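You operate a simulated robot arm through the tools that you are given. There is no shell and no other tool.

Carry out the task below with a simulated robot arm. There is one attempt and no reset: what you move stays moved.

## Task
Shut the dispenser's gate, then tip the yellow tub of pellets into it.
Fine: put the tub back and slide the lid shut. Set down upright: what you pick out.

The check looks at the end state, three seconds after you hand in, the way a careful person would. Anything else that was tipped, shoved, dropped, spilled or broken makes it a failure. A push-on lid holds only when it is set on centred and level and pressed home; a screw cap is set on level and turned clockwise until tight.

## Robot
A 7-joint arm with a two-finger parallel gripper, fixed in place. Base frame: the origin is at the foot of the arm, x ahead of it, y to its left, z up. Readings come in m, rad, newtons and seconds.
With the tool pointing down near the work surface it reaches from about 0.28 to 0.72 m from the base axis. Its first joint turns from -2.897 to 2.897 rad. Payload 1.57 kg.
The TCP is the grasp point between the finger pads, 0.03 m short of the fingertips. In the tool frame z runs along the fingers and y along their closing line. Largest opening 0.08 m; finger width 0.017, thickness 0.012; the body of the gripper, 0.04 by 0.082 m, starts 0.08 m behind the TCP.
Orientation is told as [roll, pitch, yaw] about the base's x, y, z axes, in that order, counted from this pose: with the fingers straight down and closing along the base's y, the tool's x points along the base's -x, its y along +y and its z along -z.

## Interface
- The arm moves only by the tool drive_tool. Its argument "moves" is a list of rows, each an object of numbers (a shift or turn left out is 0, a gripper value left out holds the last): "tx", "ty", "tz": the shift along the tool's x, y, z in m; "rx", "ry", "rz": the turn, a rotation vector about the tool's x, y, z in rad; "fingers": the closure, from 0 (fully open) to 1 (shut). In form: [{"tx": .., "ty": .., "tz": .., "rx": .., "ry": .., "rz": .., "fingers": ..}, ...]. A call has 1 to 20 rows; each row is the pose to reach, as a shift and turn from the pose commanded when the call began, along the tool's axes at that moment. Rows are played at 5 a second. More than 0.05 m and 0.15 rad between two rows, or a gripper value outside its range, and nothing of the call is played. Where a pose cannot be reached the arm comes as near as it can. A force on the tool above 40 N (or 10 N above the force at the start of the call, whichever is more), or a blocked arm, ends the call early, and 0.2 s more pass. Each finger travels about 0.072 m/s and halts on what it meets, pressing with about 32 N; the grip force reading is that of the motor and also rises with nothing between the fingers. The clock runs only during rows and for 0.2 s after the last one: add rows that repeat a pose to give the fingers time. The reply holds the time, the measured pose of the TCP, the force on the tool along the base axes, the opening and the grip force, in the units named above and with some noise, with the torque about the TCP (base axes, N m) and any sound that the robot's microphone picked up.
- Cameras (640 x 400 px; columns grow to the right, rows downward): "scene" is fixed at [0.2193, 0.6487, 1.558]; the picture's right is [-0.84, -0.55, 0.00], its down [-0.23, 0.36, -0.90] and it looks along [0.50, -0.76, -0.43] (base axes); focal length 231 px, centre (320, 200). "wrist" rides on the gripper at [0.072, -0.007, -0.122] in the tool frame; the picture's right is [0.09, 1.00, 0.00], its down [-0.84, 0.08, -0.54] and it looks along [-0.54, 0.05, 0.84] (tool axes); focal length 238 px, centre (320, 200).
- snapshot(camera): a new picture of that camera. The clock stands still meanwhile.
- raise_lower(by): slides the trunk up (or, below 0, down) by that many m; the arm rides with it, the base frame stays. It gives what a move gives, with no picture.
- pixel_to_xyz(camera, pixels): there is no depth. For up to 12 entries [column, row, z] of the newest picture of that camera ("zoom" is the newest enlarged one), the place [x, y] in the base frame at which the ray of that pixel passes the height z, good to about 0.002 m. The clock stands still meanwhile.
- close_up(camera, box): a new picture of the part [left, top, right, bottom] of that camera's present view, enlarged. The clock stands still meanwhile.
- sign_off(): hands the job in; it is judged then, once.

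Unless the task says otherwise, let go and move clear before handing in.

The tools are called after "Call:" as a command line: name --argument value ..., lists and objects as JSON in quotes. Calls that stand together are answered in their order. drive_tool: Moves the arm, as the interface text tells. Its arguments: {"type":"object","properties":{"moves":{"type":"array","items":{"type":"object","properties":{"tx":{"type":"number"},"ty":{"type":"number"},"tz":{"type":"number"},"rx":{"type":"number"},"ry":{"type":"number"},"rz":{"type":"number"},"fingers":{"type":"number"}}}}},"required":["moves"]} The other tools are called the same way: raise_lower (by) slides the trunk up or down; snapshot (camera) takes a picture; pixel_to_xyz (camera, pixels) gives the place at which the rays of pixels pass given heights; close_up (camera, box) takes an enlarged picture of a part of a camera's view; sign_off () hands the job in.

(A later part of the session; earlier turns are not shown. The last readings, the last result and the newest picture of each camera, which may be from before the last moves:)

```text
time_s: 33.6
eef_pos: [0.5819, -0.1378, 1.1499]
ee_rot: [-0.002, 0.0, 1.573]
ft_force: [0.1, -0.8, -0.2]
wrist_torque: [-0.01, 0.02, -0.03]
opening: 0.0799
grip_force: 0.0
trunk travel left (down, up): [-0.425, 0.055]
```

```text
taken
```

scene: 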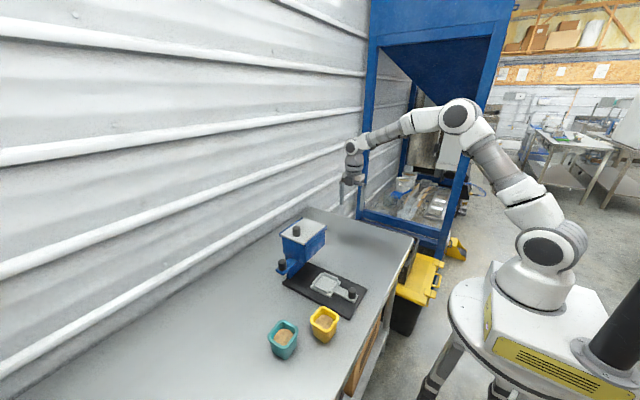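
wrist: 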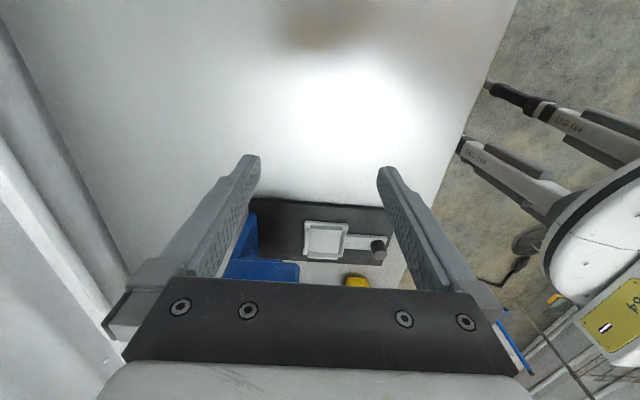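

From the -y side I can see the base plate (245–395, 198–265) and a blue tower near (245,240), partly behind a finger. I'll shift to x≈0.64 and enlarge.

Call:
drive_tool --moves '[{"ty": -0.03}, {"ty": -0.055, "tz": 0.03}, {"ty": -0.055, "tz": 0.06}, {"ty": -0.055, "tz": 0.06}]'

Call:
snapshot --camera "wrist"

Call:
close_up --camera "wrist" --box '[220, 160, 420, 285]'

```text
time_s: 34.6
eef_pos: [0.636, -0.1384, 1.0885]
ee_rot: [0.0, 0.0, 1.57]
ft_force: [1.5, 0.5, 0.0]
wrist_torque: [0.02, 0.02, 0.01]
opening: 0.0801
grip_force: 0.2
trunk travel left (down, up): [-0.425, 0.055]
```

```text
taken
```

wrist: 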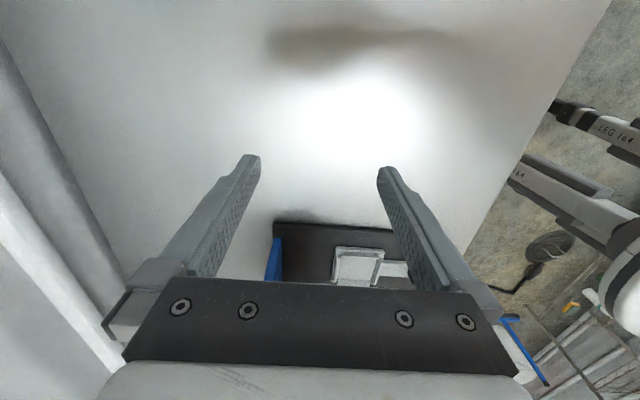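

```text
3.20 times, centred on (320, 222) of wrist
```

zoom: 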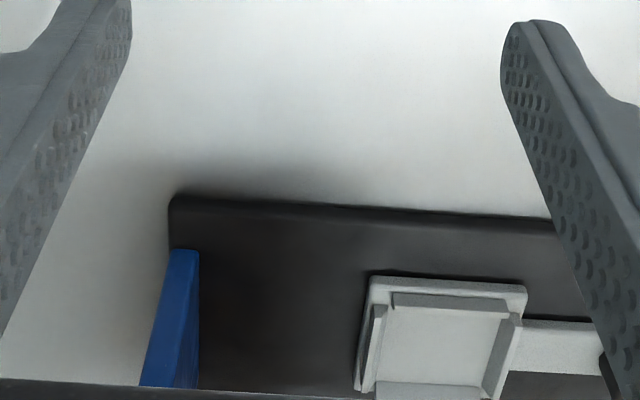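

There is a thin blue back wall standing on the plate's far end (zoom (185,250)) and the plate's edge (zoom (172,200)–(550,218)). I'll get their coordinates.

Call:
pixel_to_xyz --camera "zoom" --pixels '[[172, 200, 0.91], [550, 218, 0.91], [172, 250, 0.91], [198, 252, 0.91], [168, 240, 0.905], [185, 250, 0.92], [365, 395, 0.92]]'

```text
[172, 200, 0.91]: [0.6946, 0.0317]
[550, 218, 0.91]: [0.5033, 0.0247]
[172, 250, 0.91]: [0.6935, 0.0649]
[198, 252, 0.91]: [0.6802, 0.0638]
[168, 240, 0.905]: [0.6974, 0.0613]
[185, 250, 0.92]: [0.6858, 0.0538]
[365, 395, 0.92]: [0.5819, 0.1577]
```

The two views disagree slightly on the plate's yaw, so I'll compare before and after with the fixed scene camera.

Call:
close_up --camera "scene" --box '[240, 200, 400, 370]'

Call:
pixel_to_xyz --camera "scene" --pixels '[[280, 285.9, 0.91], [347.7, 322, 0.91], [365.5, 290.1, 0.91], [282.6, 282.9, 0.91], [349.8, 319.5, 0.91], [367.7, 287.6, 0.91]]'

```text
2.35 times, centred on (320, 285) of scene
```

zoom: 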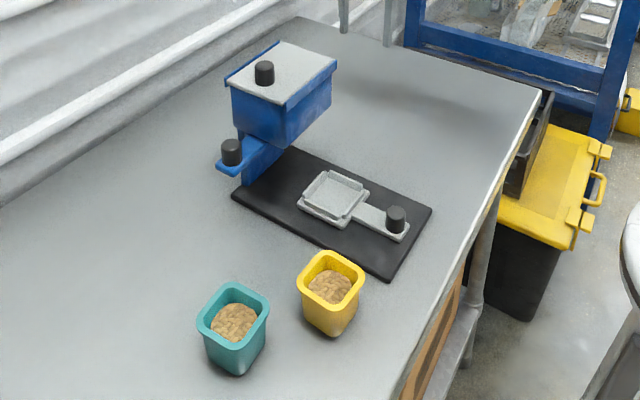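

```text
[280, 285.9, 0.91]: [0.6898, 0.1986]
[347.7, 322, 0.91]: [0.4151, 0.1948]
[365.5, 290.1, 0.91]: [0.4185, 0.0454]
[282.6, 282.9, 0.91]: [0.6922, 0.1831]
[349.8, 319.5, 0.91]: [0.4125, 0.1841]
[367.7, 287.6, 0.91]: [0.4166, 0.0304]
```

The fixed camera gives a shift of about -15 mm at the far end and -11 mm at the near end, so roughly 13.5 mm in all. I'll close the fingers, tilt 15° so the hand clears the hopper, and come down beside the plate's -y edge at x≈0.637 to push it back low, where it can't tip.

Call:
drive_tool --moves '[{"ry": -0.13, "fingers": 1}, {"ry": -0.26, "fingers": 1}, {"tx": -0.03, "tz": 0.03, "ry": -0.26, "fingers": 1}, {"tx": -0.06, "tz": 0.06, "ry": -0.26, "fingers": 1}, {"tx": -0.09, "tz": 0.1, "ry": -0.26, "fingers": 1}, {"tx": -0.09, "tz": 0.1285, "ry": -0.26, "fingers": 1}, {"tx": -0.09, "tz": 0.1285, "ry": -0.26, "fingers": 1}, {"tx": -0.09, "tz": 0.1285, "ry": -0.26, "fingers": 1}]'

Call:
snapshot --camera "wrist"

Call:
snapshot --camera "scene"

```text
time_s: 36.4
eef_pos: [0.6365, -0.0497, 0.9618]
ee_rot: [0.0, -0.259, 1.571]
ft_force: [0.2, 0.2, 0.0]
wrist_torque: [0.0, -0.04, -0.01]
opening: 0.0001
grip_force: 20.9
trunk travel left (down, up): [-0.425, 0.055]
```

```text
taken
```

wrist: 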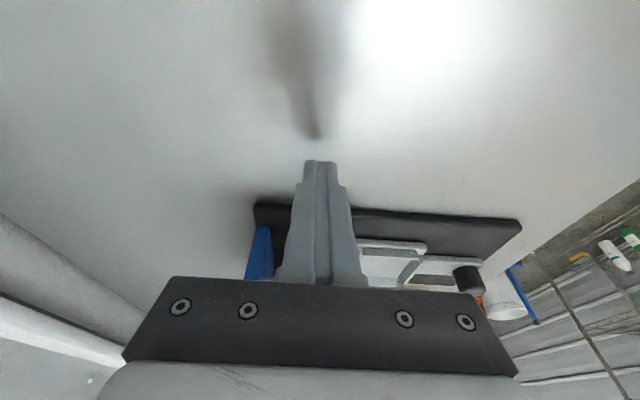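

```text
taken
```

scene: 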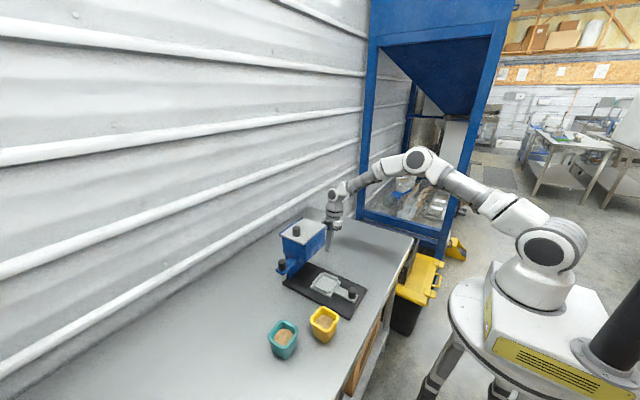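

The pose is right: the fingers are beside the plate edge with clearance to the hopper. I'll descend in small steps to feel for the table.

Call:
drive_tool --moves '[{"tx": 0.0031, "tz": 0.0116}, {"tx": 0.0052, "tz": 0.0193}, {"tx": 0.0062, "tz": 0.0232}, {"tx": 0.0067, "tz": 0.0251}, {"tx": 0.0067, "tz": 0.0251}]'

Call:
close_up --camera "wrist" --box '[220, 130, 420, 255]'

```text
time_s: 37.6
eef_pos: [0.6367, -0.05, 0.9357]
ee_rot: [0.001, -0.26, 1.57]
ft_force: [-0.3, -0.4, -0.5]
wrist_torque: [-0.01, -0.02, -0.01]
opening: 0.0
grip_force: 21.3
trunk travel left (down, up): [-0.425, 0.055]
```

```text
3.20 times, centred on (320, 192) of wrist
```

zoom: 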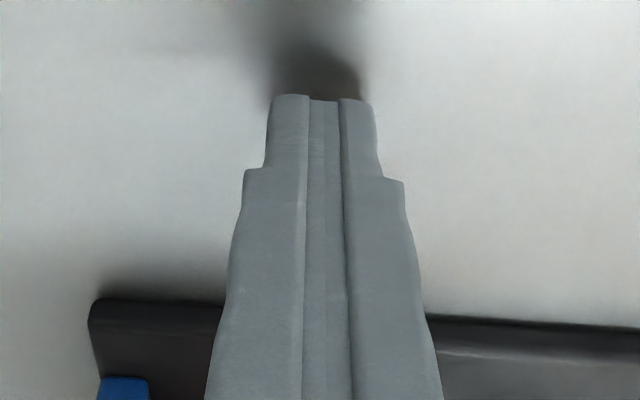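

There's no contact yet and the shadow is close to the tips. A couple more millimetres.

Call:
drive_tool --moves '[{"tx": 0.0004, "tz": 0.0014}, {"tx": 0.0004, "tz": 0.0014}]'

Call:
drive_tool --moves '[{"tx": 0.0004, "tz": 0.0014}, {"tx": 0.0004, "tz": 0.0014}]'

```text
time_s: 38.2
eef_pos: [0.6357, -0.049, 0.9339]
ee_rot: [-0.001, -0.26, 1.571]
ft_force: [-0.2, -0.2, 1.2]
wrist_torque: [-0.02, 0.03, 0.02]
opening: 0.0
grip_force: 21.7
trunk travel left (down, up): [-0.425, 0.055]
```

```text
time_s: 38.8
eef_pos: [0.6364, -0.0502, 0.9335]
ee_rot: [0.0, -0.258, 1.571]
ft_force: [-0.2, 0.7, -0.2]
wrist_torque: [0.02, -0.02, 0.01]
opening: 0.0
grip_force: 21.6
trunk travel left (down, up): [-0.425, 0.055]
```

Still clear at z≈0.902. I'll lower 1 mm more and approach the plate edge in +y, stopping near expected contact (TCP y≈0.014).

Call:
drive_tool --moves '[{"tx": 0.0003, "tz": 0.001}, {"tx": -0.019, "tz": 0.0062}, {"tx": -0.0383, "tz": 0.0114}, {"tx": -0.0504, "tz": 0.0146}, {"tx": -0.056, "tz": 0.0161}, {"tx": -0.059, "tz": 0.0169}, {"tx": -0.0609, "tz": 0.0174}]'

Call:
close_up --camera "wrist" --box '[220, 130, 420, 255]'

```text
time_s: 40.4
eef_pos: [0.6353, 0.0122, 0.932]
ee_rot: [0.0, -0.261, 1.572]
ft_force: [-1.2, 0.4, 0.3]
wrist_torque: [-0.01, 0.0, 0.01]
opening: 0.0
grip_force: 21.2
trunk travel left (down, up): [-0.425, 0.055]
```

```text
3.20 times, centred on (320, 192) of wrist
```

zoom: 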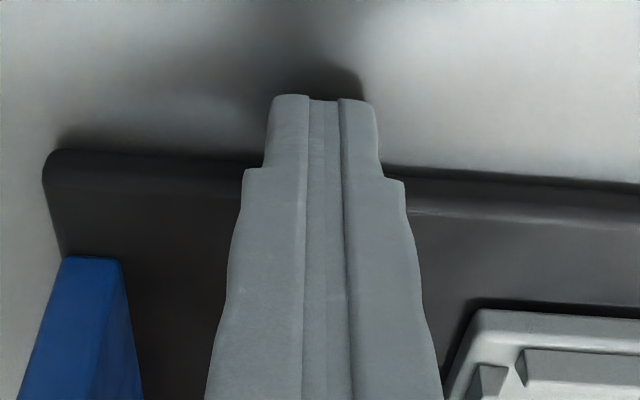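

Not touching yet. I'll continue in 2 mm steps.

Call:
drive_tool --moves '[{"tx": -0.0019, "tz": 0.0005}, {"tx": -0.0039, "tz": 0.001}, {"tx": -0.0058, "tz": 0.0016}, {"tx": -0.0077, "tz": 0.0021}]'

Call:
close_up --camera "scene" --box '[240, 200, 400, 370]'

```text
time_s: 41.4
eef_pos: [0.6366, 0.0188, 0.9322]
ee_rot: [0.001, -0.257, 1.57]
ft_force: [-1.9, -7.4, -0.9]
wrist_torque: [-0.22, 0.04, 0.03]
opening: 0.0
grip_force: 21.6
trunk travel left (down, up): [-0.425, 0.055]
```

```text
2.35 times, centred on (320, 285) of scene
```

zoom: 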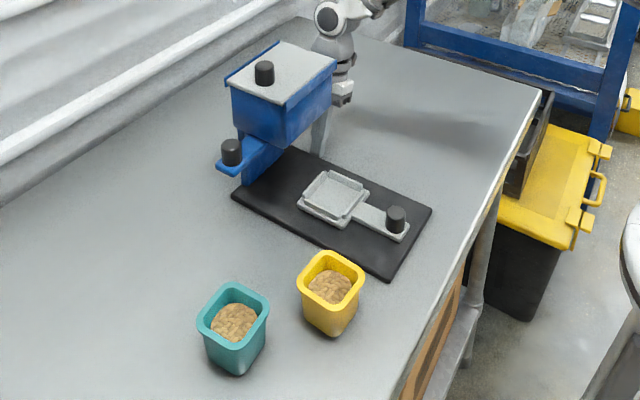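

Contact made at TCP y≈0.0185 with -7 N. I'll push slowly towards y≈0.032.

Call:
drive_tool --moves '[{"tx": -0.0019, "tz": 0.0005}, {"tx": -0.0039, "tz": 0.001}, {"tx": -0.0058, "tz": 0.0016}, {"tx": -0.0077, "tz": 0.0021}, {"tx": -0.0097, "tz": 0.0026}, {"tx": -0.0097, "tz": 0.0026}]'

Call:
close_up --camera "scene" --box '[240, 200, 400, 370]'

```text
time_s: 42.8
eef_pos: [0.6362, 0.0307, 0.9322]
ee_rot: [-0.001, -0.261, 1.571]
ft_force: [4.9, -11.5, 5.5]
wrist_torque: [-0.18, -0.15, -0.06]
opening: 0.0
grip_force: 21.2
trunk travel left (down, up): [-0.425, 0.055]
```

```text
2.35 times, centred on (320, 285) of scene
```

zoom: 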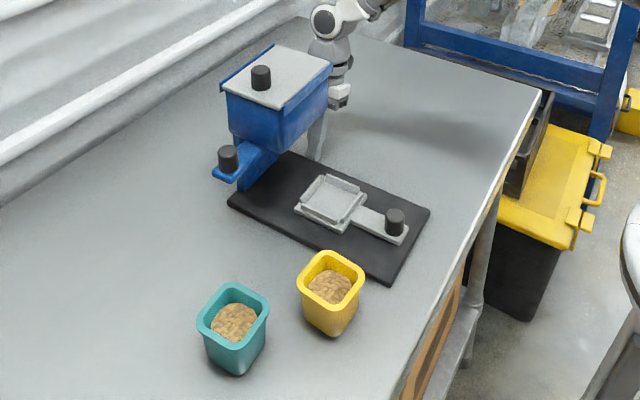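

The crop shows the plate nearly home: left corner (228,201) against the original (226,202), and bottom (387,286) against (385,287). About 3 mm more.

Call:
drive_tool --moves '[{"tx": -0.0015, "tz": 0.0004}, {"tx": -0.003, "tz": 0.0008}, {"tx": -0.0035, "tz": 0.0009}, {"tx": -0.0035, "tz": 0.0009}]'

Call:
close_up --camera "scene" --box '[240, 200, 400, 370]'

Call:
close_up --camera "scene" --box '[260, 205, 340, 300]'

```text
time_s: 43.8
eef_pos: [0.6348, 0.0344, 0.9307]
ee_rot: [0.001, -0.261, 1.57]
ft_force: [-0.2, -9.7, 1.4]
wrist_torque: [-0.21, 0.17, 0.03]
opening: 0.0
grip_force: 21.7
trunk travel left (down, up): [-0.425, 0.055]
```

```text
2.35 times, centred on (320, 285) of scene
```

zoom: 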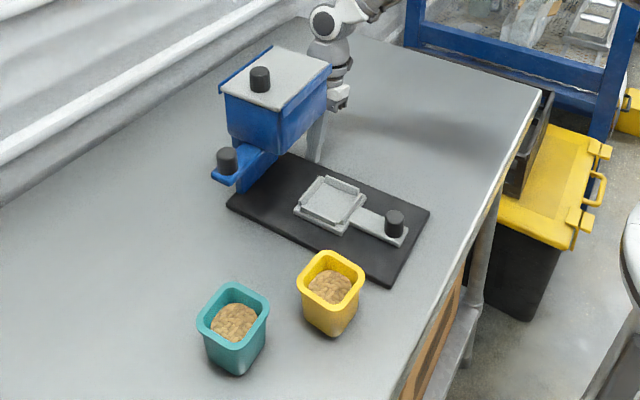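

```text
4.21 times, centred on (300, 252) of scene
```

zoom: 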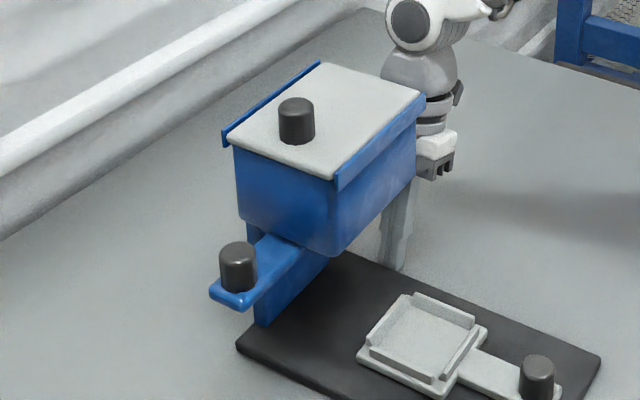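

Positions are now within about 1 mm in y and a few mm in x of the original (lid knob at (297,120) against (292,118) in the same crop). The gate is still shut relative to the body. I'll back off in -y, rise, and return the tool to straight down.

Call:
drive_tool --moves '[{"tx": 0.029, "tz": -0.0078}, {"tx": 0.07, "tz": -0.019}, {"tx": 0.11, "tz": -0.0295}, {"tx": 0.1, "tz": -0.07}, {"tx": 0.09, "tz": -0.115}, {"tx": 0.078, "tz": -0.16}, {"tx": 0.066, "tz": -0.205}, {"tx": 0.055, "tz": -0.25}, {"tx": 0.055, "tz": -0.25}]'

```text
time_s: 45.8
eef_pos: [0.6372, -0.0801, 1.16]
ee_rot: [0.0, -0.26, 1.571]
ft_force: [0.2, 0.4, -0.3]
wrist_torque: [0.02, 0.01, 0.0]
opening: 0.0
grip_force: 21.0
trunk travel left (down, up): [-0.425, 0.055]
```

Clear now. I'll raise the trunk the remaining 0.055 m for more reach at hopper height, then untilt and turn back to yaw 0.

Call:
raise_lower --by 0.055

Call:
drive_tool --moves '[{"ry": 0.13}, {"ry": 0.26}, {"ry": 0.26}]'

Call:
drive_tool --moves '[{"rz": 0.143, "tx": 0.0}, {"rz": 0.286}, {"rz": 0.428}, {"rz": 0.571}, {"rz": 0.714}, {"rz": 0.857}, {"rz": 1.0}, {"rz": 1.142}, {"rz": 1.285}, {"rz": 1.428}, {"rz": 1.571, "fingers": 0}, {"rz": 1.571, "fingers": 0}, {"rz": 1.571, "fingers": 0}, {"rz": 1.571, "fingers": 0}]'

Call:
snapshot --camera "wrist"

```text
time_s: 46.8
eef_pos: [0.6384, -0.0805, 1.2151]
ee_rot: [0.0, -0.26, 1.571]
ft_force: [-0.1, 0.1, 0.1]
wrist_torque: [-0.01, 0.0, 0.0]
opening: 0.0
grip_force: 20.9
trunk travel left (down, up): [-0.48, 0.0]
```

```text
time_s: 47.6
eef_pos: [0.6379, -0.0817, 1.2139]
ee_rot: [0.0, 0.001, 1.57]
ft_force: [0.3, -0.4, -0.4]
wrist_torque: [0.01, -0.01, 0.0]
opening: 0.0001
grip_force: 20.9
trunk travel left (down, up): [-0.48, 0.0]
```

```text
time_s: 50.6
eef_pos: [0.6371, -0.0788, 1.214]
ee_rot: [0.001, 0.001, 0.0]
ft_force: [0.1, -1.0, 0.0]
wrist_torque: [-0.03, -0.02, 0.02]
opening: 0.0803
grip_force: 0.0
trunk travel left (down, up): [-0.48, 0.0]
```

```text
taken
```

wrist: 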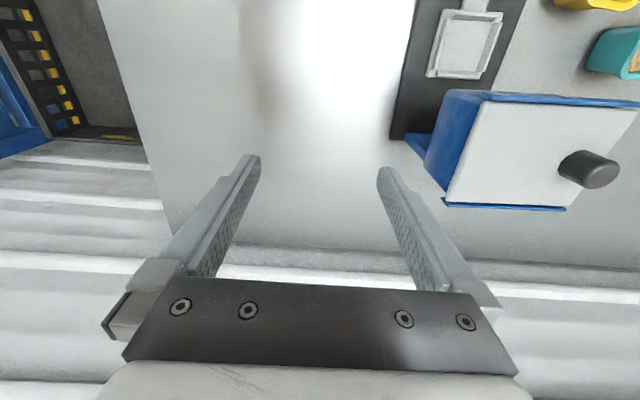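

The wrist view shows the lid and hopper from the -y side. I'll enlarge for the rail ends and any end stop.

Call:
close_up --camera "wrist" --box '[400, 70, 640, 220]'

Call:
close_up --camera "scene" --box '[260, 205, 340, 300]'

Call:
pixel_to_xyz --camera "wrist" --pixels '[[604, 172, 1.15], [447, 205, 1.12], [482, 100, 1.12], [567, 207, 1.12], [636, 112, 1.12]]'

```text
2.67 times, centred on (520, 145) of wrist
```

zoom: 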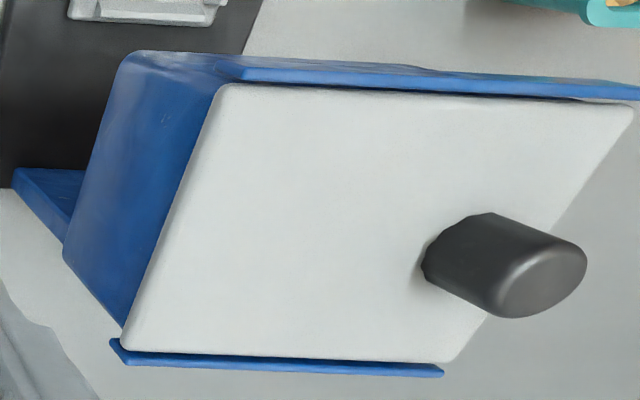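

```text
4.21 times, centred on (300, 252) of scene
```

zoom: 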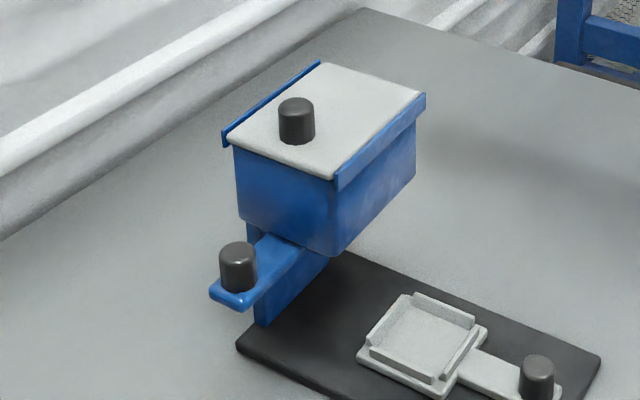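

```text
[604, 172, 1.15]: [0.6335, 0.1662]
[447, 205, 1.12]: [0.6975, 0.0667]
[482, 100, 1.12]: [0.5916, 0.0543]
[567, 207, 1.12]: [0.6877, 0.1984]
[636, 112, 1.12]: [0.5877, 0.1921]
```

No end stop is visible on either side. The knob is at (0.6335, 0.166), top z≈1.15. I'll straddle it loosely (half-open fingers) with tips just above the lid, then try +y gently.

Call:
drive_tool --moves '[{"ty": 0.04, "fingers": 0.45}, {"ty": 0.085, "fingers": 0.45}, {"ty": 0.13, "fingers": 0.45}, {"ty": 0.175, "fingers": 0.45}, {"ty": 0.215, "tx": 0.003, "fingers": 0.45}, {"ty": 0.245, "tx": 0.003, "fingers": 0.45}, {"ty": 0.245, "tx": 0.003, "fingers": 0.45}]'

Call:
snapshot --camera "wrist"

Call:
close_up --camera "scene" --box '[240, 170, 360, 290]'

```text
time_s: 52.2
eef_pos: [0.6365, 0.1656, 1.2143]
ee_rot: [0.001, 0.0, 0.001]
ft_force: [0.2, -0.2, -0.1]
wrist_torque: [-0.01, 0.0, 0.01]
opening: 0.0438
grip_force: 0.1
trunk travel left (down, up): [-0.48, 0.0]
```

```text
taken
```

wrist: 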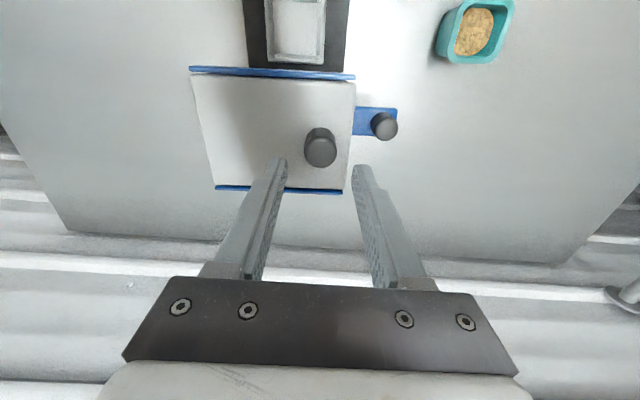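

```text
3.33 times, centred on (300, 230) of scene
```

zoom: 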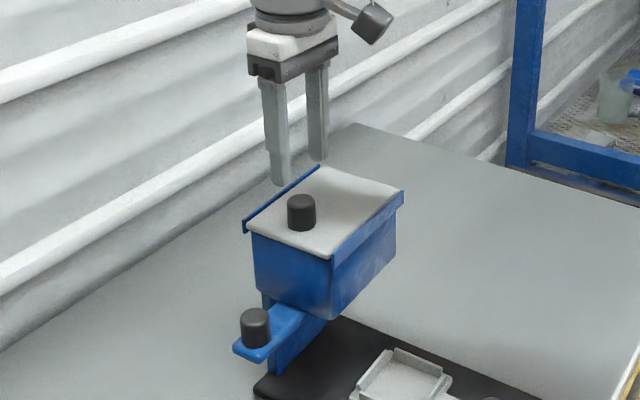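

The knob sits midway between the fingers at (320,148). I'll check its x, y at this range before descending.

Call:
pixel_to_xyz --camera "wrist" --pixels '[[320, 153, 1.15], [320, 135, 1.15], [306, 153, 1.15], [335, 153, 1.15], [320, 166, 1.15]]'

Call:
close_up --camera "wrist" --box '[240, 90, 400, 190]'

```text
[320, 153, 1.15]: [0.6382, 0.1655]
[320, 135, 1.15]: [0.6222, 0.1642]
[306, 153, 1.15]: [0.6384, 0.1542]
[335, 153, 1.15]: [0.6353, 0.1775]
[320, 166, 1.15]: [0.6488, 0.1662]
```

```text
4.00 times, centred on (320, 140) of wrist
```

zoom: 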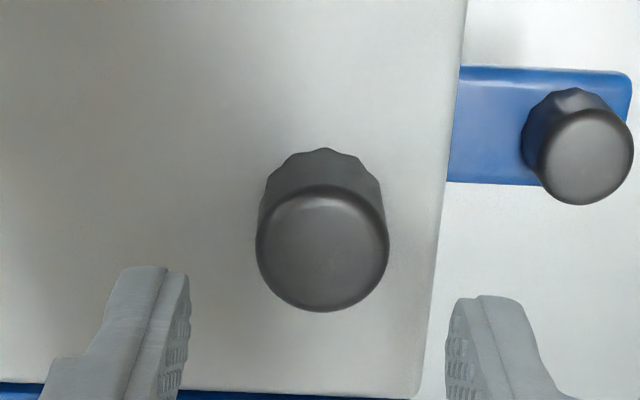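

Knob centre is (0.6378, 0.166), about 26 mm across and aligned with the fingers. I'll descend with care.

Call:
drive_tool --moves '[{"tz": 0.03}, {"tz": 0.05}, {"tz": 0.054}, {"tz": 0.054}]'

Call:
close_up --camera "scene" --box '[260, 190, 340, 270]'

```text
time_s: 53.2
eef_pos: [0.6342, 0.1644, 1.1603]
ee_rot: [-0.001, 0.0, 0.001]
ft_force: [0.4, 1.4, -0.3]
wrist_torque: [0.01, -0.02, 0.01]
opening: 0.0439
grip_force: 0.0
trunk travel left (down, up): [-0.48, 0.0]
```

```text
5.00 times, centred on (300, 230) of scene
```

zoom: 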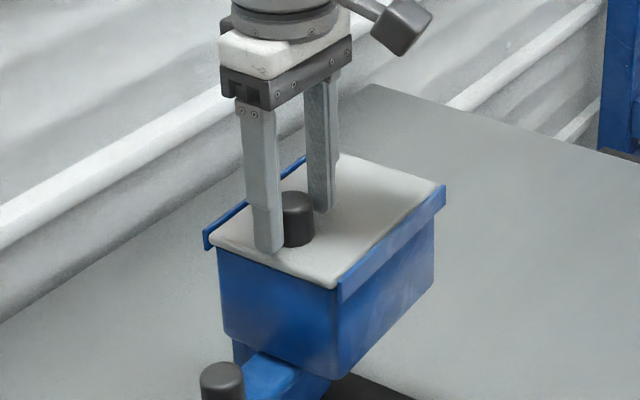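

The knob is straddled, with tips just above the lid. Now I'll move gently +y by 16 mm and watch the force.

Call:
drive_tool --moves '[{"ty": 0.004}, {"ty": 0.007}, {"ty": 0.009}, {"ty": 0.011}, {"ty": 0.013}]'

Call:
close_up --camera "scene" --box '[260, 190, 340, 270]'

```text
time_s: 54.4
eef_pos: [0.6351, 0.1771, 1.1608]
ee_rot: [-0.003, 0.0, -0.001]
ft_force: [2.4, -5.2, -0.1]
wrist_torque: [-0.09, -0.03, 0.06]
opening: 0.0482
grip_force: 2.2
trunk travel left (down, up): [-0.48, 0.0]
```

```text
5.00 times, centred on (300, 230) of scene
```

zoom: 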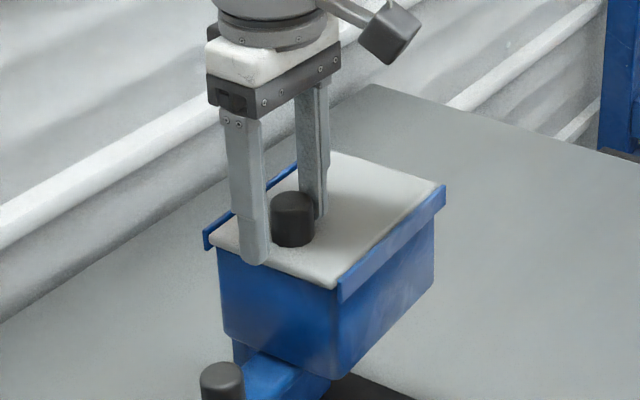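

There's about -5 N with little lid movement (knob (298,217)→(293,218)), and the finger is yielding. I'll try a few millimetres more before testing the other direction.

Call:
drive_tool --moves '[{"ty": 0.002}, {"ty": 0.004}, {"ty": 0.006}]'

Call:
close_up --camera "scene" --box '[260, 190, 340, 270]'

```text
time_s: 55.2
eef_pos: [0.6359, 0.1822, 1.1605]
ee_rot: [0.002, 0.0, 0.001]
ft_force: [-0.9, -4.7, 2.8]
wrist_torque: [-0.21, 0.0, -0.05]
opening: 0.0492
grip_force: 2.6
trunk travel left (down, up): [-0.48, 0.0]
```

```text
5.00 times, centred on (300, 230) of scene
```

zoom: 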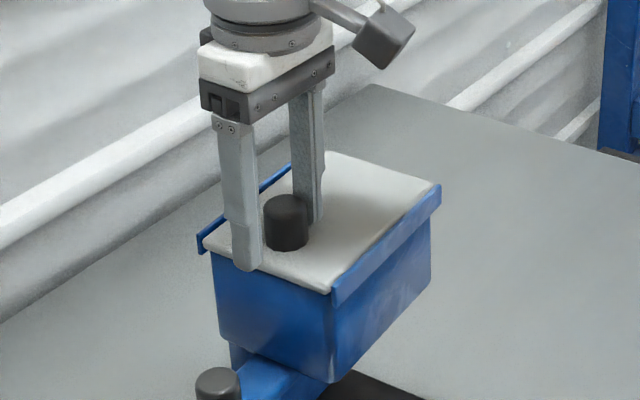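

The whole dispenser crept about 3 mm in +y (hopper corner (217,250)→(210,255)) while the lid stayed put relative to it. So the lid is blocked in +y and must open towards -y, and I'll reverse gently.

Call:
drive_tool --moves '[{"ty": -0.008}, {"ty": -0.016}, {"ty": -0.022}, {"ty": -0.026}, {"ty": -0.03}, {"ty": -0.034}]'

Call:
close_up --camera "scene" --box '[260, 190, 340, 270]'

```text
time_s: 56.6
eef_pos: [0.6344, 0.1492, 1.1602]
ee_rot: [0.0, 0.0, -0.001]
ft_force: [0.4, 0.2, 0.6]
wrist_torque: [0.01, 0.02, 0.0]
opening: 0.0449
grip_force: 0.1
trunk travel left (down, up): [-0.48, 0.0]
```

```text
5.00 times, centred on (300, 230) of scene
```

zoom: 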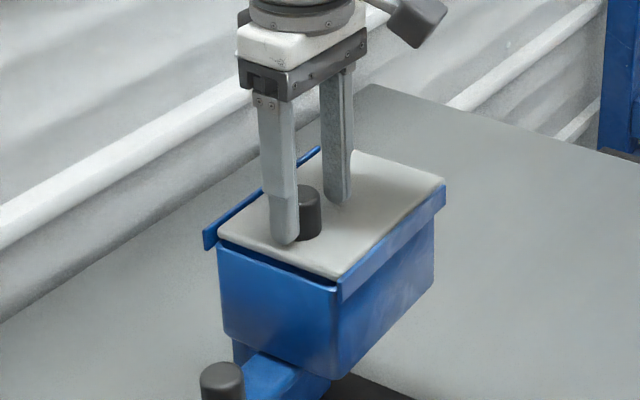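

The lid now slides: a dark slit has opened at its front edge, the hopper is back in place at (217,250), and the force is near zero. I'll continue in -y.

Call:
drive_tool --moves '[{"ty": -0.006}, {"ty": -0.012}, {"ty": -0.018}, {"ty": -0.024}, {"ty": -0.03}, {"ty": -0.036}, {"ty": -0.042}]'

Call:
close_up --camera "scene" --box '[260, 190, 340, 270]'

```text
time_s: 58.2
eef_pos: [0.6348, 0.1078, 1.1608]
ee_rot: [-0.001, 0.0, -0.001]
ft_force: [0.0, 2.1, -0.2]
wrist_torque: [0.01, 0.02, 0.01]
opening: 0.0448
grip_force: 0.5
trunk travel left (down, up): [-0.48, 0.0]
```

```text
5.00 times, centred on (300, 230) of scene
```

zoom: 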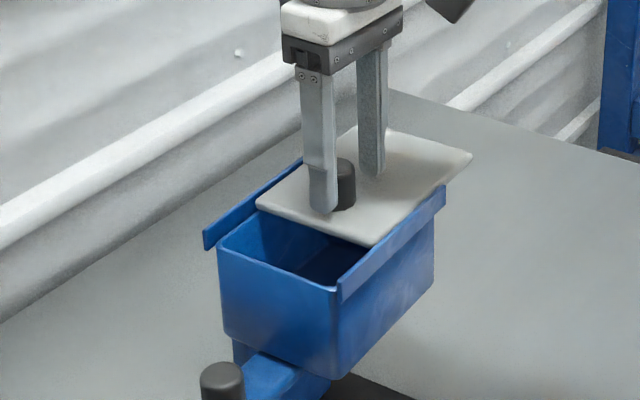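

The lid slides freely and the hopper is open about 45 mm. I'll slide a further 25 mm and check.

Call:
drive_tool --moves '[{"ty": -0.006}, {"ty": -0.012}, {"ty": -0.018}, {"ty": -0.024}, {"ty": -0.028}]'

Call:
close_up --camera "scene" --box '[260, 190, 340, 270]'

```text
time_s: 59.4
eef_pos: [0.6344, 0.0791, 1.1602]
ee_rot: [-0.001, 0.0, 0.0]
ft_force: [0.0, 1.5, -0.2]
wrist_torque: [0.02, -0.03, -0.02]
opening: 0.0443
grip_force: 0.6
trunk travel left (down, up): [-0.48, 0.0]
```

```text
5.00 times, centred on (300, 230) of scene
```

zoom: 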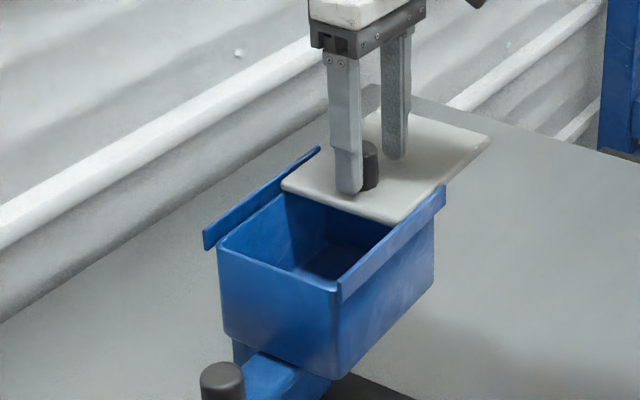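

The hopper is now open about 78 mm (dark interior around (340,255)) and the lid still rests on its rails. I'll lift off and go look closely at the yellow tub.

Call:
drive_tool --moves '[{"tz": -0.03}, {"tz": -0.06}, {"tx": 0.04, "tz": -0.075}, {"tx": 0.08, "tz": -0.075, "ty": 0.02}, {"tx": 0.12, "ty": 0.05, "tz": -0.075}, {"tx": 0.155, "ty": 0.08, "tz": -0.075}, {"tx": 0.19, "ty": 0.115, "tz": -0.075}, {"tx": 0.22, "ty": 0.15, "tz": -0.07, "fingers": 0}, {"tx": 0.25, "ty": 0.185, "tz": -0.06, "fingers": 0}, {"tx": 0.265, "ty": 0.215, "tz": -0.05, "fingers": 0}, {"tx": 0.265, "ty": 0.215, "tz": -0.05, "fingers": 0}]'

Call:
snapshot --camera "wrist"

Call:
close_up --camera "wrist" --box '[220, 80, 420, 205]'

```text
time_s: 61.8
eef_pos: [0.3682, 0.2935, 1.2103]
ee_rot: [0.001, -0.002, 0.001]
ft_force: [0.8, -0.1, 0.2]
wrist_torque: [0.01, 0.02, -0.02]
opening: 0.0802
grip_force: 0.2
trunk travel left (down, up): [-0.48, 0.0]
```

```text
taken
```

wrist: 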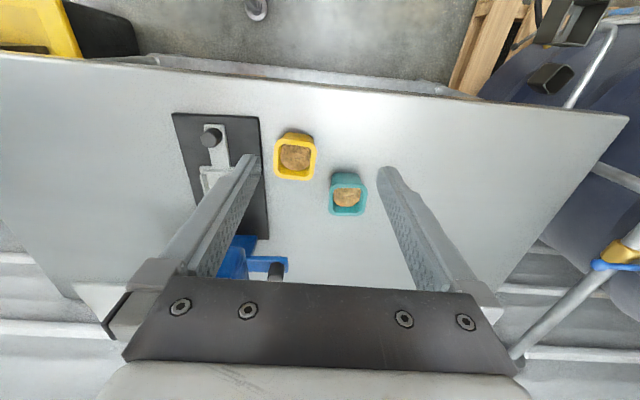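

```text
3.20 times, centred on (320, 142) of wrist
```

zoom: 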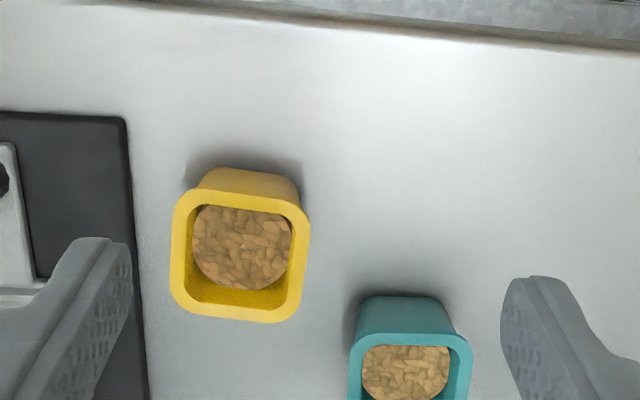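

The yellow tub's rim has corners near (180,190), (308,212), (298,322), (172,305) in the zoom. I'll get coordinates for the rim and the base.

Call:
pixel_to_xyz --camera "zoom" --pixels '[[174, 248, 0.966], [306, 266, 0.966], [244, 198, 0.966], [236, 317, 0.966], [178, 192, 0.966], [308, 210, 0.966], [298, 322, 0.966], [172, 308, 0.966], [205, 170, 0.905], [298, 185, 0.905], [352, 360, 0.962], [472, 360, 0.962]]'

```text
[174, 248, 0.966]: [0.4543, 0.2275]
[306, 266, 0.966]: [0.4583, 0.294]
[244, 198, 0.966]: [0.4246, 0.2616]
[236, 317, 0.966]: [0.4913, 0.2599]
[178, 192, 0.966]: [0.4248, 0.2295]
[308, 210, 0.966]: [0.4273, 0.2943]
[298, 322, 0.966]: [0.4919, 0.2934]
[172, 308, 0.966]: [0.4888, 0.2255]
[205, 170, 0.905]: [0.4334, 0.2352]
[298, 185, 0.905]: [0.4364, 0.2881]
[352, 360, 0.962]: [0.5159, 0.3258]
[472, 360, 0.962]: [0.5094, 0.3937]
```

The yellow tub is about 66 mm square at the rim, nearly axis-aligned, centred at (0.458, 0.2605), with its base near z 0.90. The plan is to grip from a 60° tilt with fingers on its ±y walls, so I can later roll it over the hopper. First I'll tilt well above the tub.

Call:
drive_tool --moves '[{"tx": -0.03, "ty": -0.01, "tz": 0.01, "ry": -0.14}, {"tx": -0.06, "ty": -0.02, "tz": 0.02, "ry": -0.28}, {"tx": -0.09, "ty": -0.033, "tz": 0.03, "ry": -0.42}, {"tx": -0.09, "ty": -0.033, "tz": 0.04, "ry": -0.56}, {"tx": -0.09, "ty": -0.033, "tz": 0.05, "ry": -0.7}, {"tx": -0.09, "ty": -0.033, "tz": 0.06, "ry": -0.84}, {"tx": -0.09, "ty": -0.033, "tz": 0.07, "ry": -0.95}, {"tx": -0.09, "ty": -0.033, "tz": 0.08, "ry": -1.047}, {"tx": -0.09, "ty": -0.033, "tz": 0.08, "ry": -1.047}]'

Call:
snapshot --camera "wrist"

Call:
snapshot --camera "scene"

```text
time_s: 63.8
eef_pos: [0.4599, 0.2624, 1.1298]
ee_rot: [0.0, -1.049, -0.001]
ft_force: [-0.5, -0.1, 0.0]
wrist_torque: [-0.01, 0.04, 0.02]
opening: 0.0802
grip_force: 0.2
trunk travel left (down, up): [-0.48, 0.0]
```

```text
taken
```

wrist: 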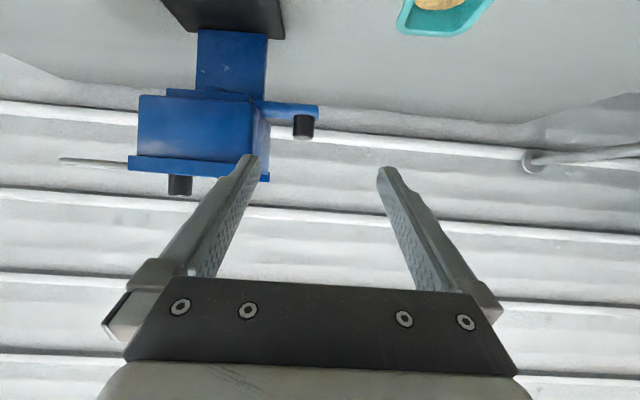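

```text
taken
```

scene: 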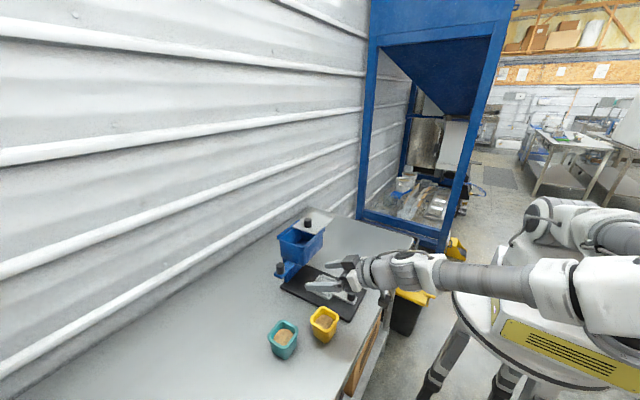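

The 60° tilt is reachable and clear. Before touching the tub I'll rehearse the pour with the empty gripper, high above the hopper, to confirm that the wrist roll is available.

Call:
drive_tool --moves '[{"tx": -0.04, "tz": -0.023}, {"tx": -0.08, "tz": -0.046}, {"tx": -0.12, "tz": -0.069}, {"tx": -0.147, "tz": -0.085}, {"tx": -0.165, "ty": -0.03, "tz": -0.054, "ry": -0.11}, {"tx": -0.182, "ty": -0.055, "tz": -0.024, "ry": -0.22}, {"tx": -0.2, "ty": -0.07, "tz": 0.006, "ry": -0.33}, {"tx": -0.217, "ty": -0.08, "tz": 0.036, "ry": -0.436}, {"tx": -0.217, "ty": -0.08, "tz": 0.036, "ry": -0.436}]'

Call:
drive_tool --moves '[{"rz": 0.145}, {"rz": 0.29}, {"rz": 0.435}, {"rz": 0.58}, {"rz": 0.725}, {"rz": 0.87}, {"rz": 1.015}, {"rz": 1.16}, {"rz": 1.305}, {"rz": 1.45}, {"rz": 1.595}, {"rz": 1.74}, {"rz": 1.885}, {"rz": 2.03}, {"rz": 2.175}, {"rz": 2.32}, {"rz": 2.4}, {"rz": 2.4}]'

Call:
snapshot --camera "scene"

```text
time_s: 65.8
eef_pos: [0.5979, 0.1796, 1.3012]
ee_rot: [0.005, -1.483, -0.006]
ft_force: [0.2, -0.3, -0.5]
wrist_torque: [0.0, 0.01, -0.02]
opening: 0.08
grip_force: 0.1
trunk travel left (down, up): [-0.48, 0.0]
```

```text
time_s: 69.6
eef_pos: [0.5998, 0.1802, 1.2995]
ee_rot: [1.442, 0.827, -1.667]
ft_force: [0.4, -1.2, 0.2]
wrist_torque: [-0.01, -0.02, 0.01]
opening: 0.0799
grip_force: 0.0
trunk travel left (down, up): [-0.48, 0.0]
```

```text
taken
```

scene: 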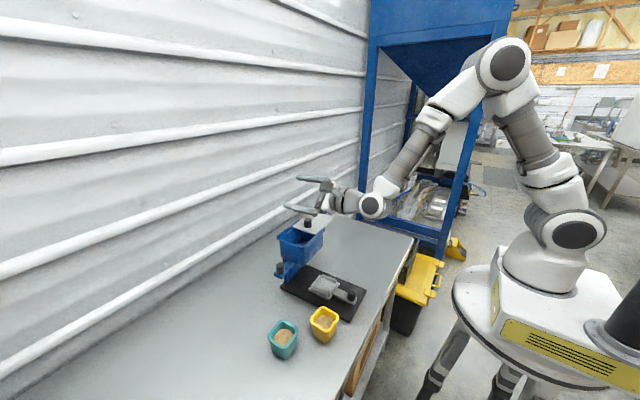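

The roll of 2.4 rad works in free space. I'll also rehearse lowering to near pour height at x≈0.64, then undo it.

Call:
drive_tool --moves '[{"tx": -0.019, "ty": -0.017, "tz": 0.016}, {"tx": -0.037, "ty": -0.034, "tz": 0.031}, {"tx": -0.056, "ty": -0.051, "tz": 0.047}, {"tx": -0.056, "ty": -0.051, "tz": 0.047}]'

Call:
close_up --camera "scene" --box '[240, 160, 400, 270]'

Call:
snapshot --camera "wrist"

```text
time_s: 70.6
eef_pos: [0.6401, 0.1813, 1.2208]
ee_rot: [1.44, 0.825, -1.667]
ft_force: [0.8, -0.7, -0.5]
wrist_torque: [-0.02, 0.0, 0.02]
opening: 0.08
grip_force: 0.1
trunk travel left (down, up): [-0.48, 0.0]
```

```text
3.64 times, centred on (320, 215) of scene
```

zoom: 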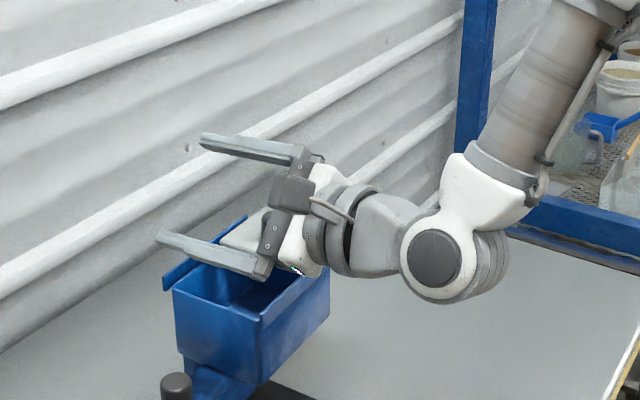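

```text
taken
```

wrist: 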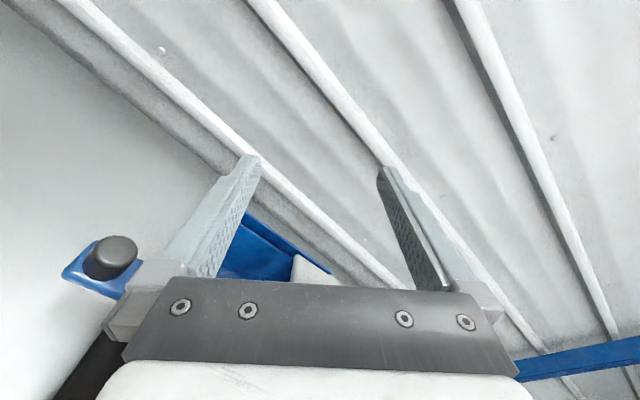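

The pour pose is reachable with clearance above the hopper. I'll retrace: up, roll back, and return above the yellow tub at the 60° tilt.

Call:
drive_tool --moves '[{"tx": 0.019, "ty": 0.017, "tz": -0.016}, {"tx": 0.037, "ty": 0.034, "tz": -0.031}, {"tx": 0.056, "ty": 0.051, "tz": -0.047}]'

Call:
drive_tool --moves '[{"rz": -0.145}, {"rz": -0.29}, {"rz": -0.435}, {"rz": -0.58}, {"rz": -0.725}, {"rz": -0.87}, {"rz": -1.015}, {"rz": -1.16}, {"rz": -1.305}, {"rz": -1.45}, {"rz": -1.595}, {"rz": -1.74}, {"rz": -1.885}, {"rz": -2.03}, {"rz": -2.175}, {"rz": -2.32}, {"rz": -2.4}, {"rz": -2.4}]'

Call:
close_up --camera "scene" --box '[260, 205, 340, 300]'

```text
time_s: 71.4
eef_pos: [0.5981, 0.1829, 1.3005]
ee_rot: [1.439, 0.826, -1.667]
ft_force: [-0.1, -0.5, -1.0]
wrist_torque: [-0.04, -0.02, -0.01]
opening: 0.0799
grip_force: 0.1
trunk travel left (down, up): [-0.48, 0.0]
```

```text
time_s: 75.2
eef_pos: [0.6004, 0.1811, 1.2997]
ee_rot: [-0.012, -1.483, 0.013]
ft_force: [0.1, -0.5, -0.2]
wrist_torque: [0.0, -0.03, -0.03]
opening: 0.08
grip_force: 0.0
trunk travel left (down, up): [-0.48, 0.0]
```

```text
4.21 times, centred on (300, 252) of scene
```

zoom: 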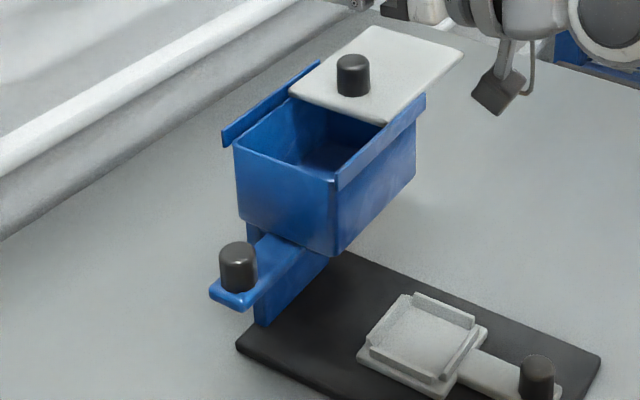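

The hopper mouth is clearly visible: front corners (235,147), (332,178) and the lid edge (290,92)–(385,123). I'll get its coordinates.

Call:
pixel_to_xyz --camera "zoom" --pixels '[[237, 150, 1.12], [333, 180, 1.12], [290, 92, 1.125], [385, 124, 1.125], [337, 175, 1.135], [425, 95, 1.135], [222, 135, 1.135], [318, 62, 1.135], [352, 62, 1.155]]'

```text
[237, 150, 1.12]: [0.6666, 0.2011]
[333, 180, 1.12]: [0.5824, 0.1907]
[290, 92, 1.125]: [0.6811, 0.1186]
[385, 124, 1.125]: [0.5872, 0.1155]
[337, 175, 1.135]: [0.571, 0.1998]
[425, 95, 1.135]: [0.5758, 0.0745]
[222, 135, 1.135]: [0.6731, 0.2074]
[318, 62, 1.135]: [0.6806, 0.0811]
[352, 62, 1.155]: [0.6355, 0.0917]
```

The mouth spans about x 0.59–0.67, y 0.12–0.19. Back to above the yellow tub at 60° tilt.

Call:
drive_tool --moves '[{"tx": 0.003, "ty": 0.02, "tz": -0.035, "ry": 0.11}, {"tx": 0.006, "ty": 0.04, "tz": -0.07, "ry": 0.22}, {"tx": 0.009, "ty": 0.06, "tz": -0.105, "ry": 0.33}, {"tx": 0.012, "ty": 0.08, "tz": -0.139, "ry": 0.436}, {"tx": 0.054, "ty": 0.08, "tz": -0.135, "ry": 0.436}, {"tx": 0.096, "ty": 0.08, "tz": -0.132, "ry": 0.436}, {"tx": 0.14, "ty": 0.08, "tz": -0.128, "ry": 0.436}, {"tx": 0.181, "ty": 0.08, "tz": -0.124, "ry": 0.436}, {"tx": 0.181, "ty": 0.08, "tz": -0.124, "ry": 0.436}]'

Call:
snapshot --camera "scene"

```text
time_s: 77.2
eef_pos: [0.4601, 0.2624, 1.1274]
ee_rot: [0.0, -1.048, -0.001]
ft_force: [-0.3, 0.0, 0.6]
wrist_torque: [0.01, 0.01, -0.02]
opening: 0.0799
grip_force: 0.1
trunk travel left (down, up): [-0.48, 0.0]
```

```text
taken
```

scene: 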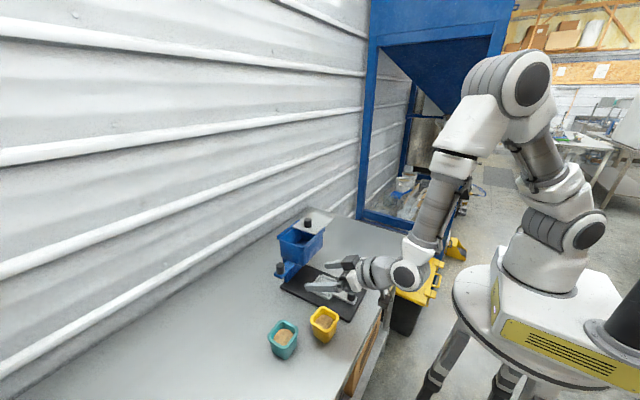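

Elbow is in the good configuration. I'll descend to z≈1.0, just above the rim, and check alignment.

Call:
drive_tool --moves '[{"tx": 0.037, "ty": -0.001, "tz": 0.021}, {"tx": 0.074, "ty": -0.002, "tz": 0.042}, {"tx": 0.111, "ty": -0.002, "tz": 0.062}, {"tx": 0.111, "ty": -0.002, "tz": 0.062}]'

Call:
close_up --camera "scene" --box '[250, 260, 400, 360]'

Call:
snapshot --camera "wrist"

```text
time_s: 78.2
eef_pos: [0.4594, 0.2601, 1.0047]
ee_rot: [0.001, -1.049, 0.001]
ft_force: [0.2, 0.4, -0.3]
wrist_torque: [0.02, -0.01, -0.02]
opening: 0.08
grip_force: 0.1
trunk travel left (down, up): [-0.48, 0.0]
```

```text
4.00 times, centred on (325, 310) of scene
```

zoom: 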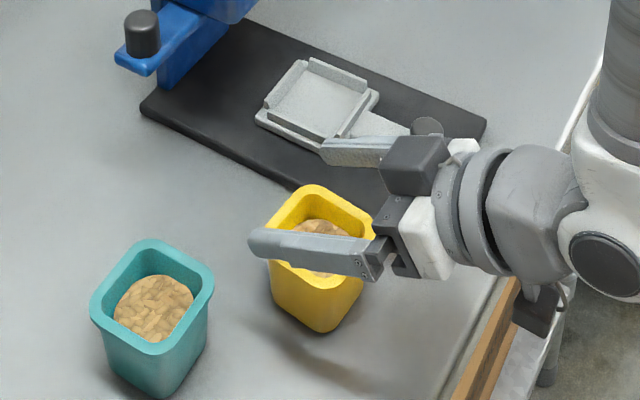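

```text
taken
```

wrist: 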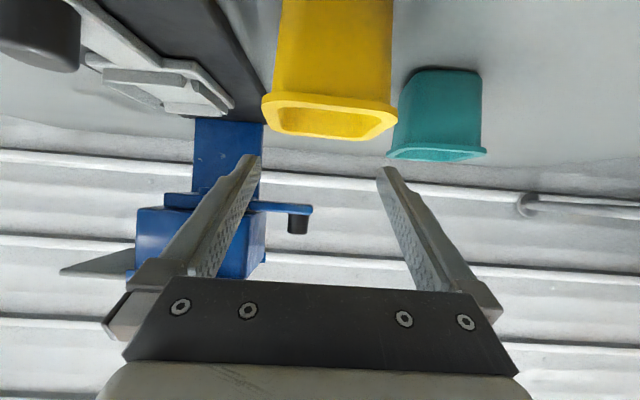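

The fingers straddle the yellow tub laterally (scene crop: fingers either side of the rim). The camera box under the wrist is beyond the table edge. I'll lower to grip height in steps.

Call:
drive_tool --moves '[{"tx": 0.015, "ty": 0.0004, "tz": 0.008}, {"tx": 0.03, "ty": 0.0004, "tz": 0.0165}, {"tx": 0.045, "ty": 0.0004, "tz": 0.0245}, {"tx": 0.0594, "ty": 0.0004, "tz": 0.0326}, {"tx": 0.0594, "ty": 0.0004, "tz": 0.0326}]'

Call:
close_up --camera "scene" --box '[250, 270, 400, 370]'

Call:
snapshot --camera "wrist"

```text
time_s: 79.4
eef_pos: [0.4567, 0.2592, 0.9352]
ee_rot: [0.0, -1.046, 0.0]
ft_force: [-0.3, 0.0, -0.1]
wrist_torque: [0.0, -0.02, 0.03]
opening: 0.0799
grip_force: 0.0
trunk travel left (down, up): [-0.48, 0.0]
```

```text
4.00 times, centred on (325, 320) of scene
```

zoom: 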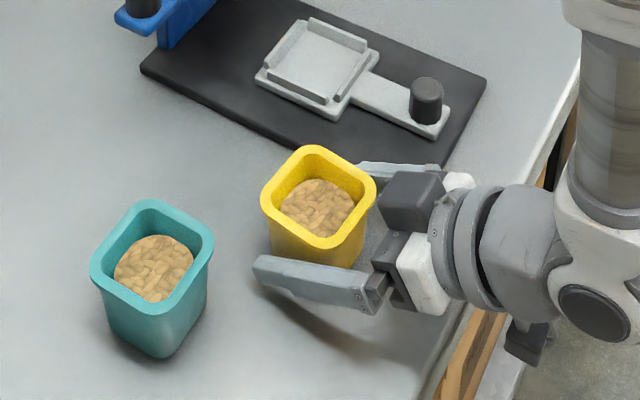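

```text
taken
```

wrist: 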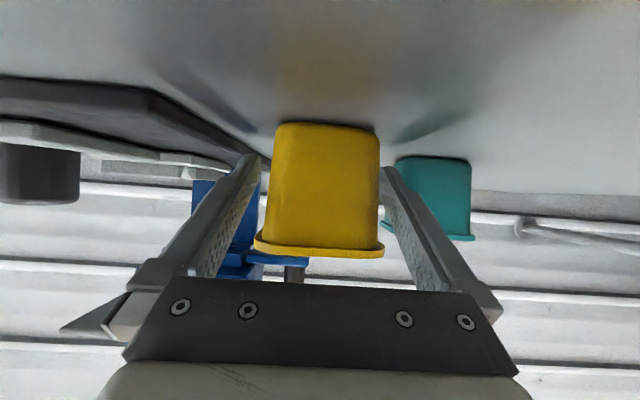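

The tub is centred between the fingers (wrist: body columns 272–380 between tips at 255 and 385), pads below the rim. Closing the grip.

Call:
drive_tool --moves '[{"fingers": 0.15}, {"fingers": 0.25}, {"fingers": 1}, {"fingers": 1}, {"fingers": 1}]'

Call:
snapshot --camera "wrist"

```text
time_s: 80.6
eef_pos: [0.4559, 0.2594, 0.9346]
ee_rot: [0.0, -1.048, -0.001]
ft_force: [-0.4, -0.4, 0.5]
wrist_torque: [0.01, -0.02, -0.02]
opening: 0.061
grip_force: 32.2
trunk travel left (down, up): [-0.48, 0.0]
```

```text
taken
```

wrist: 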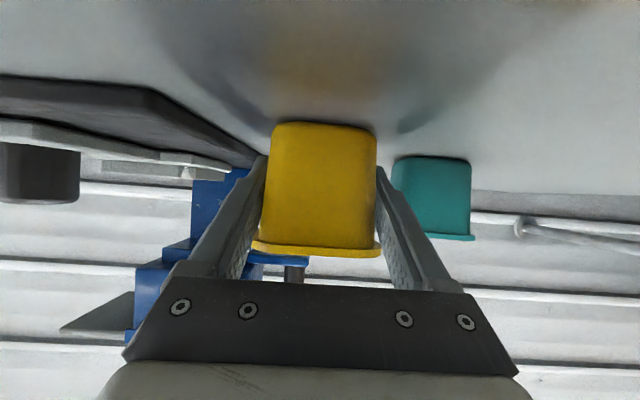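

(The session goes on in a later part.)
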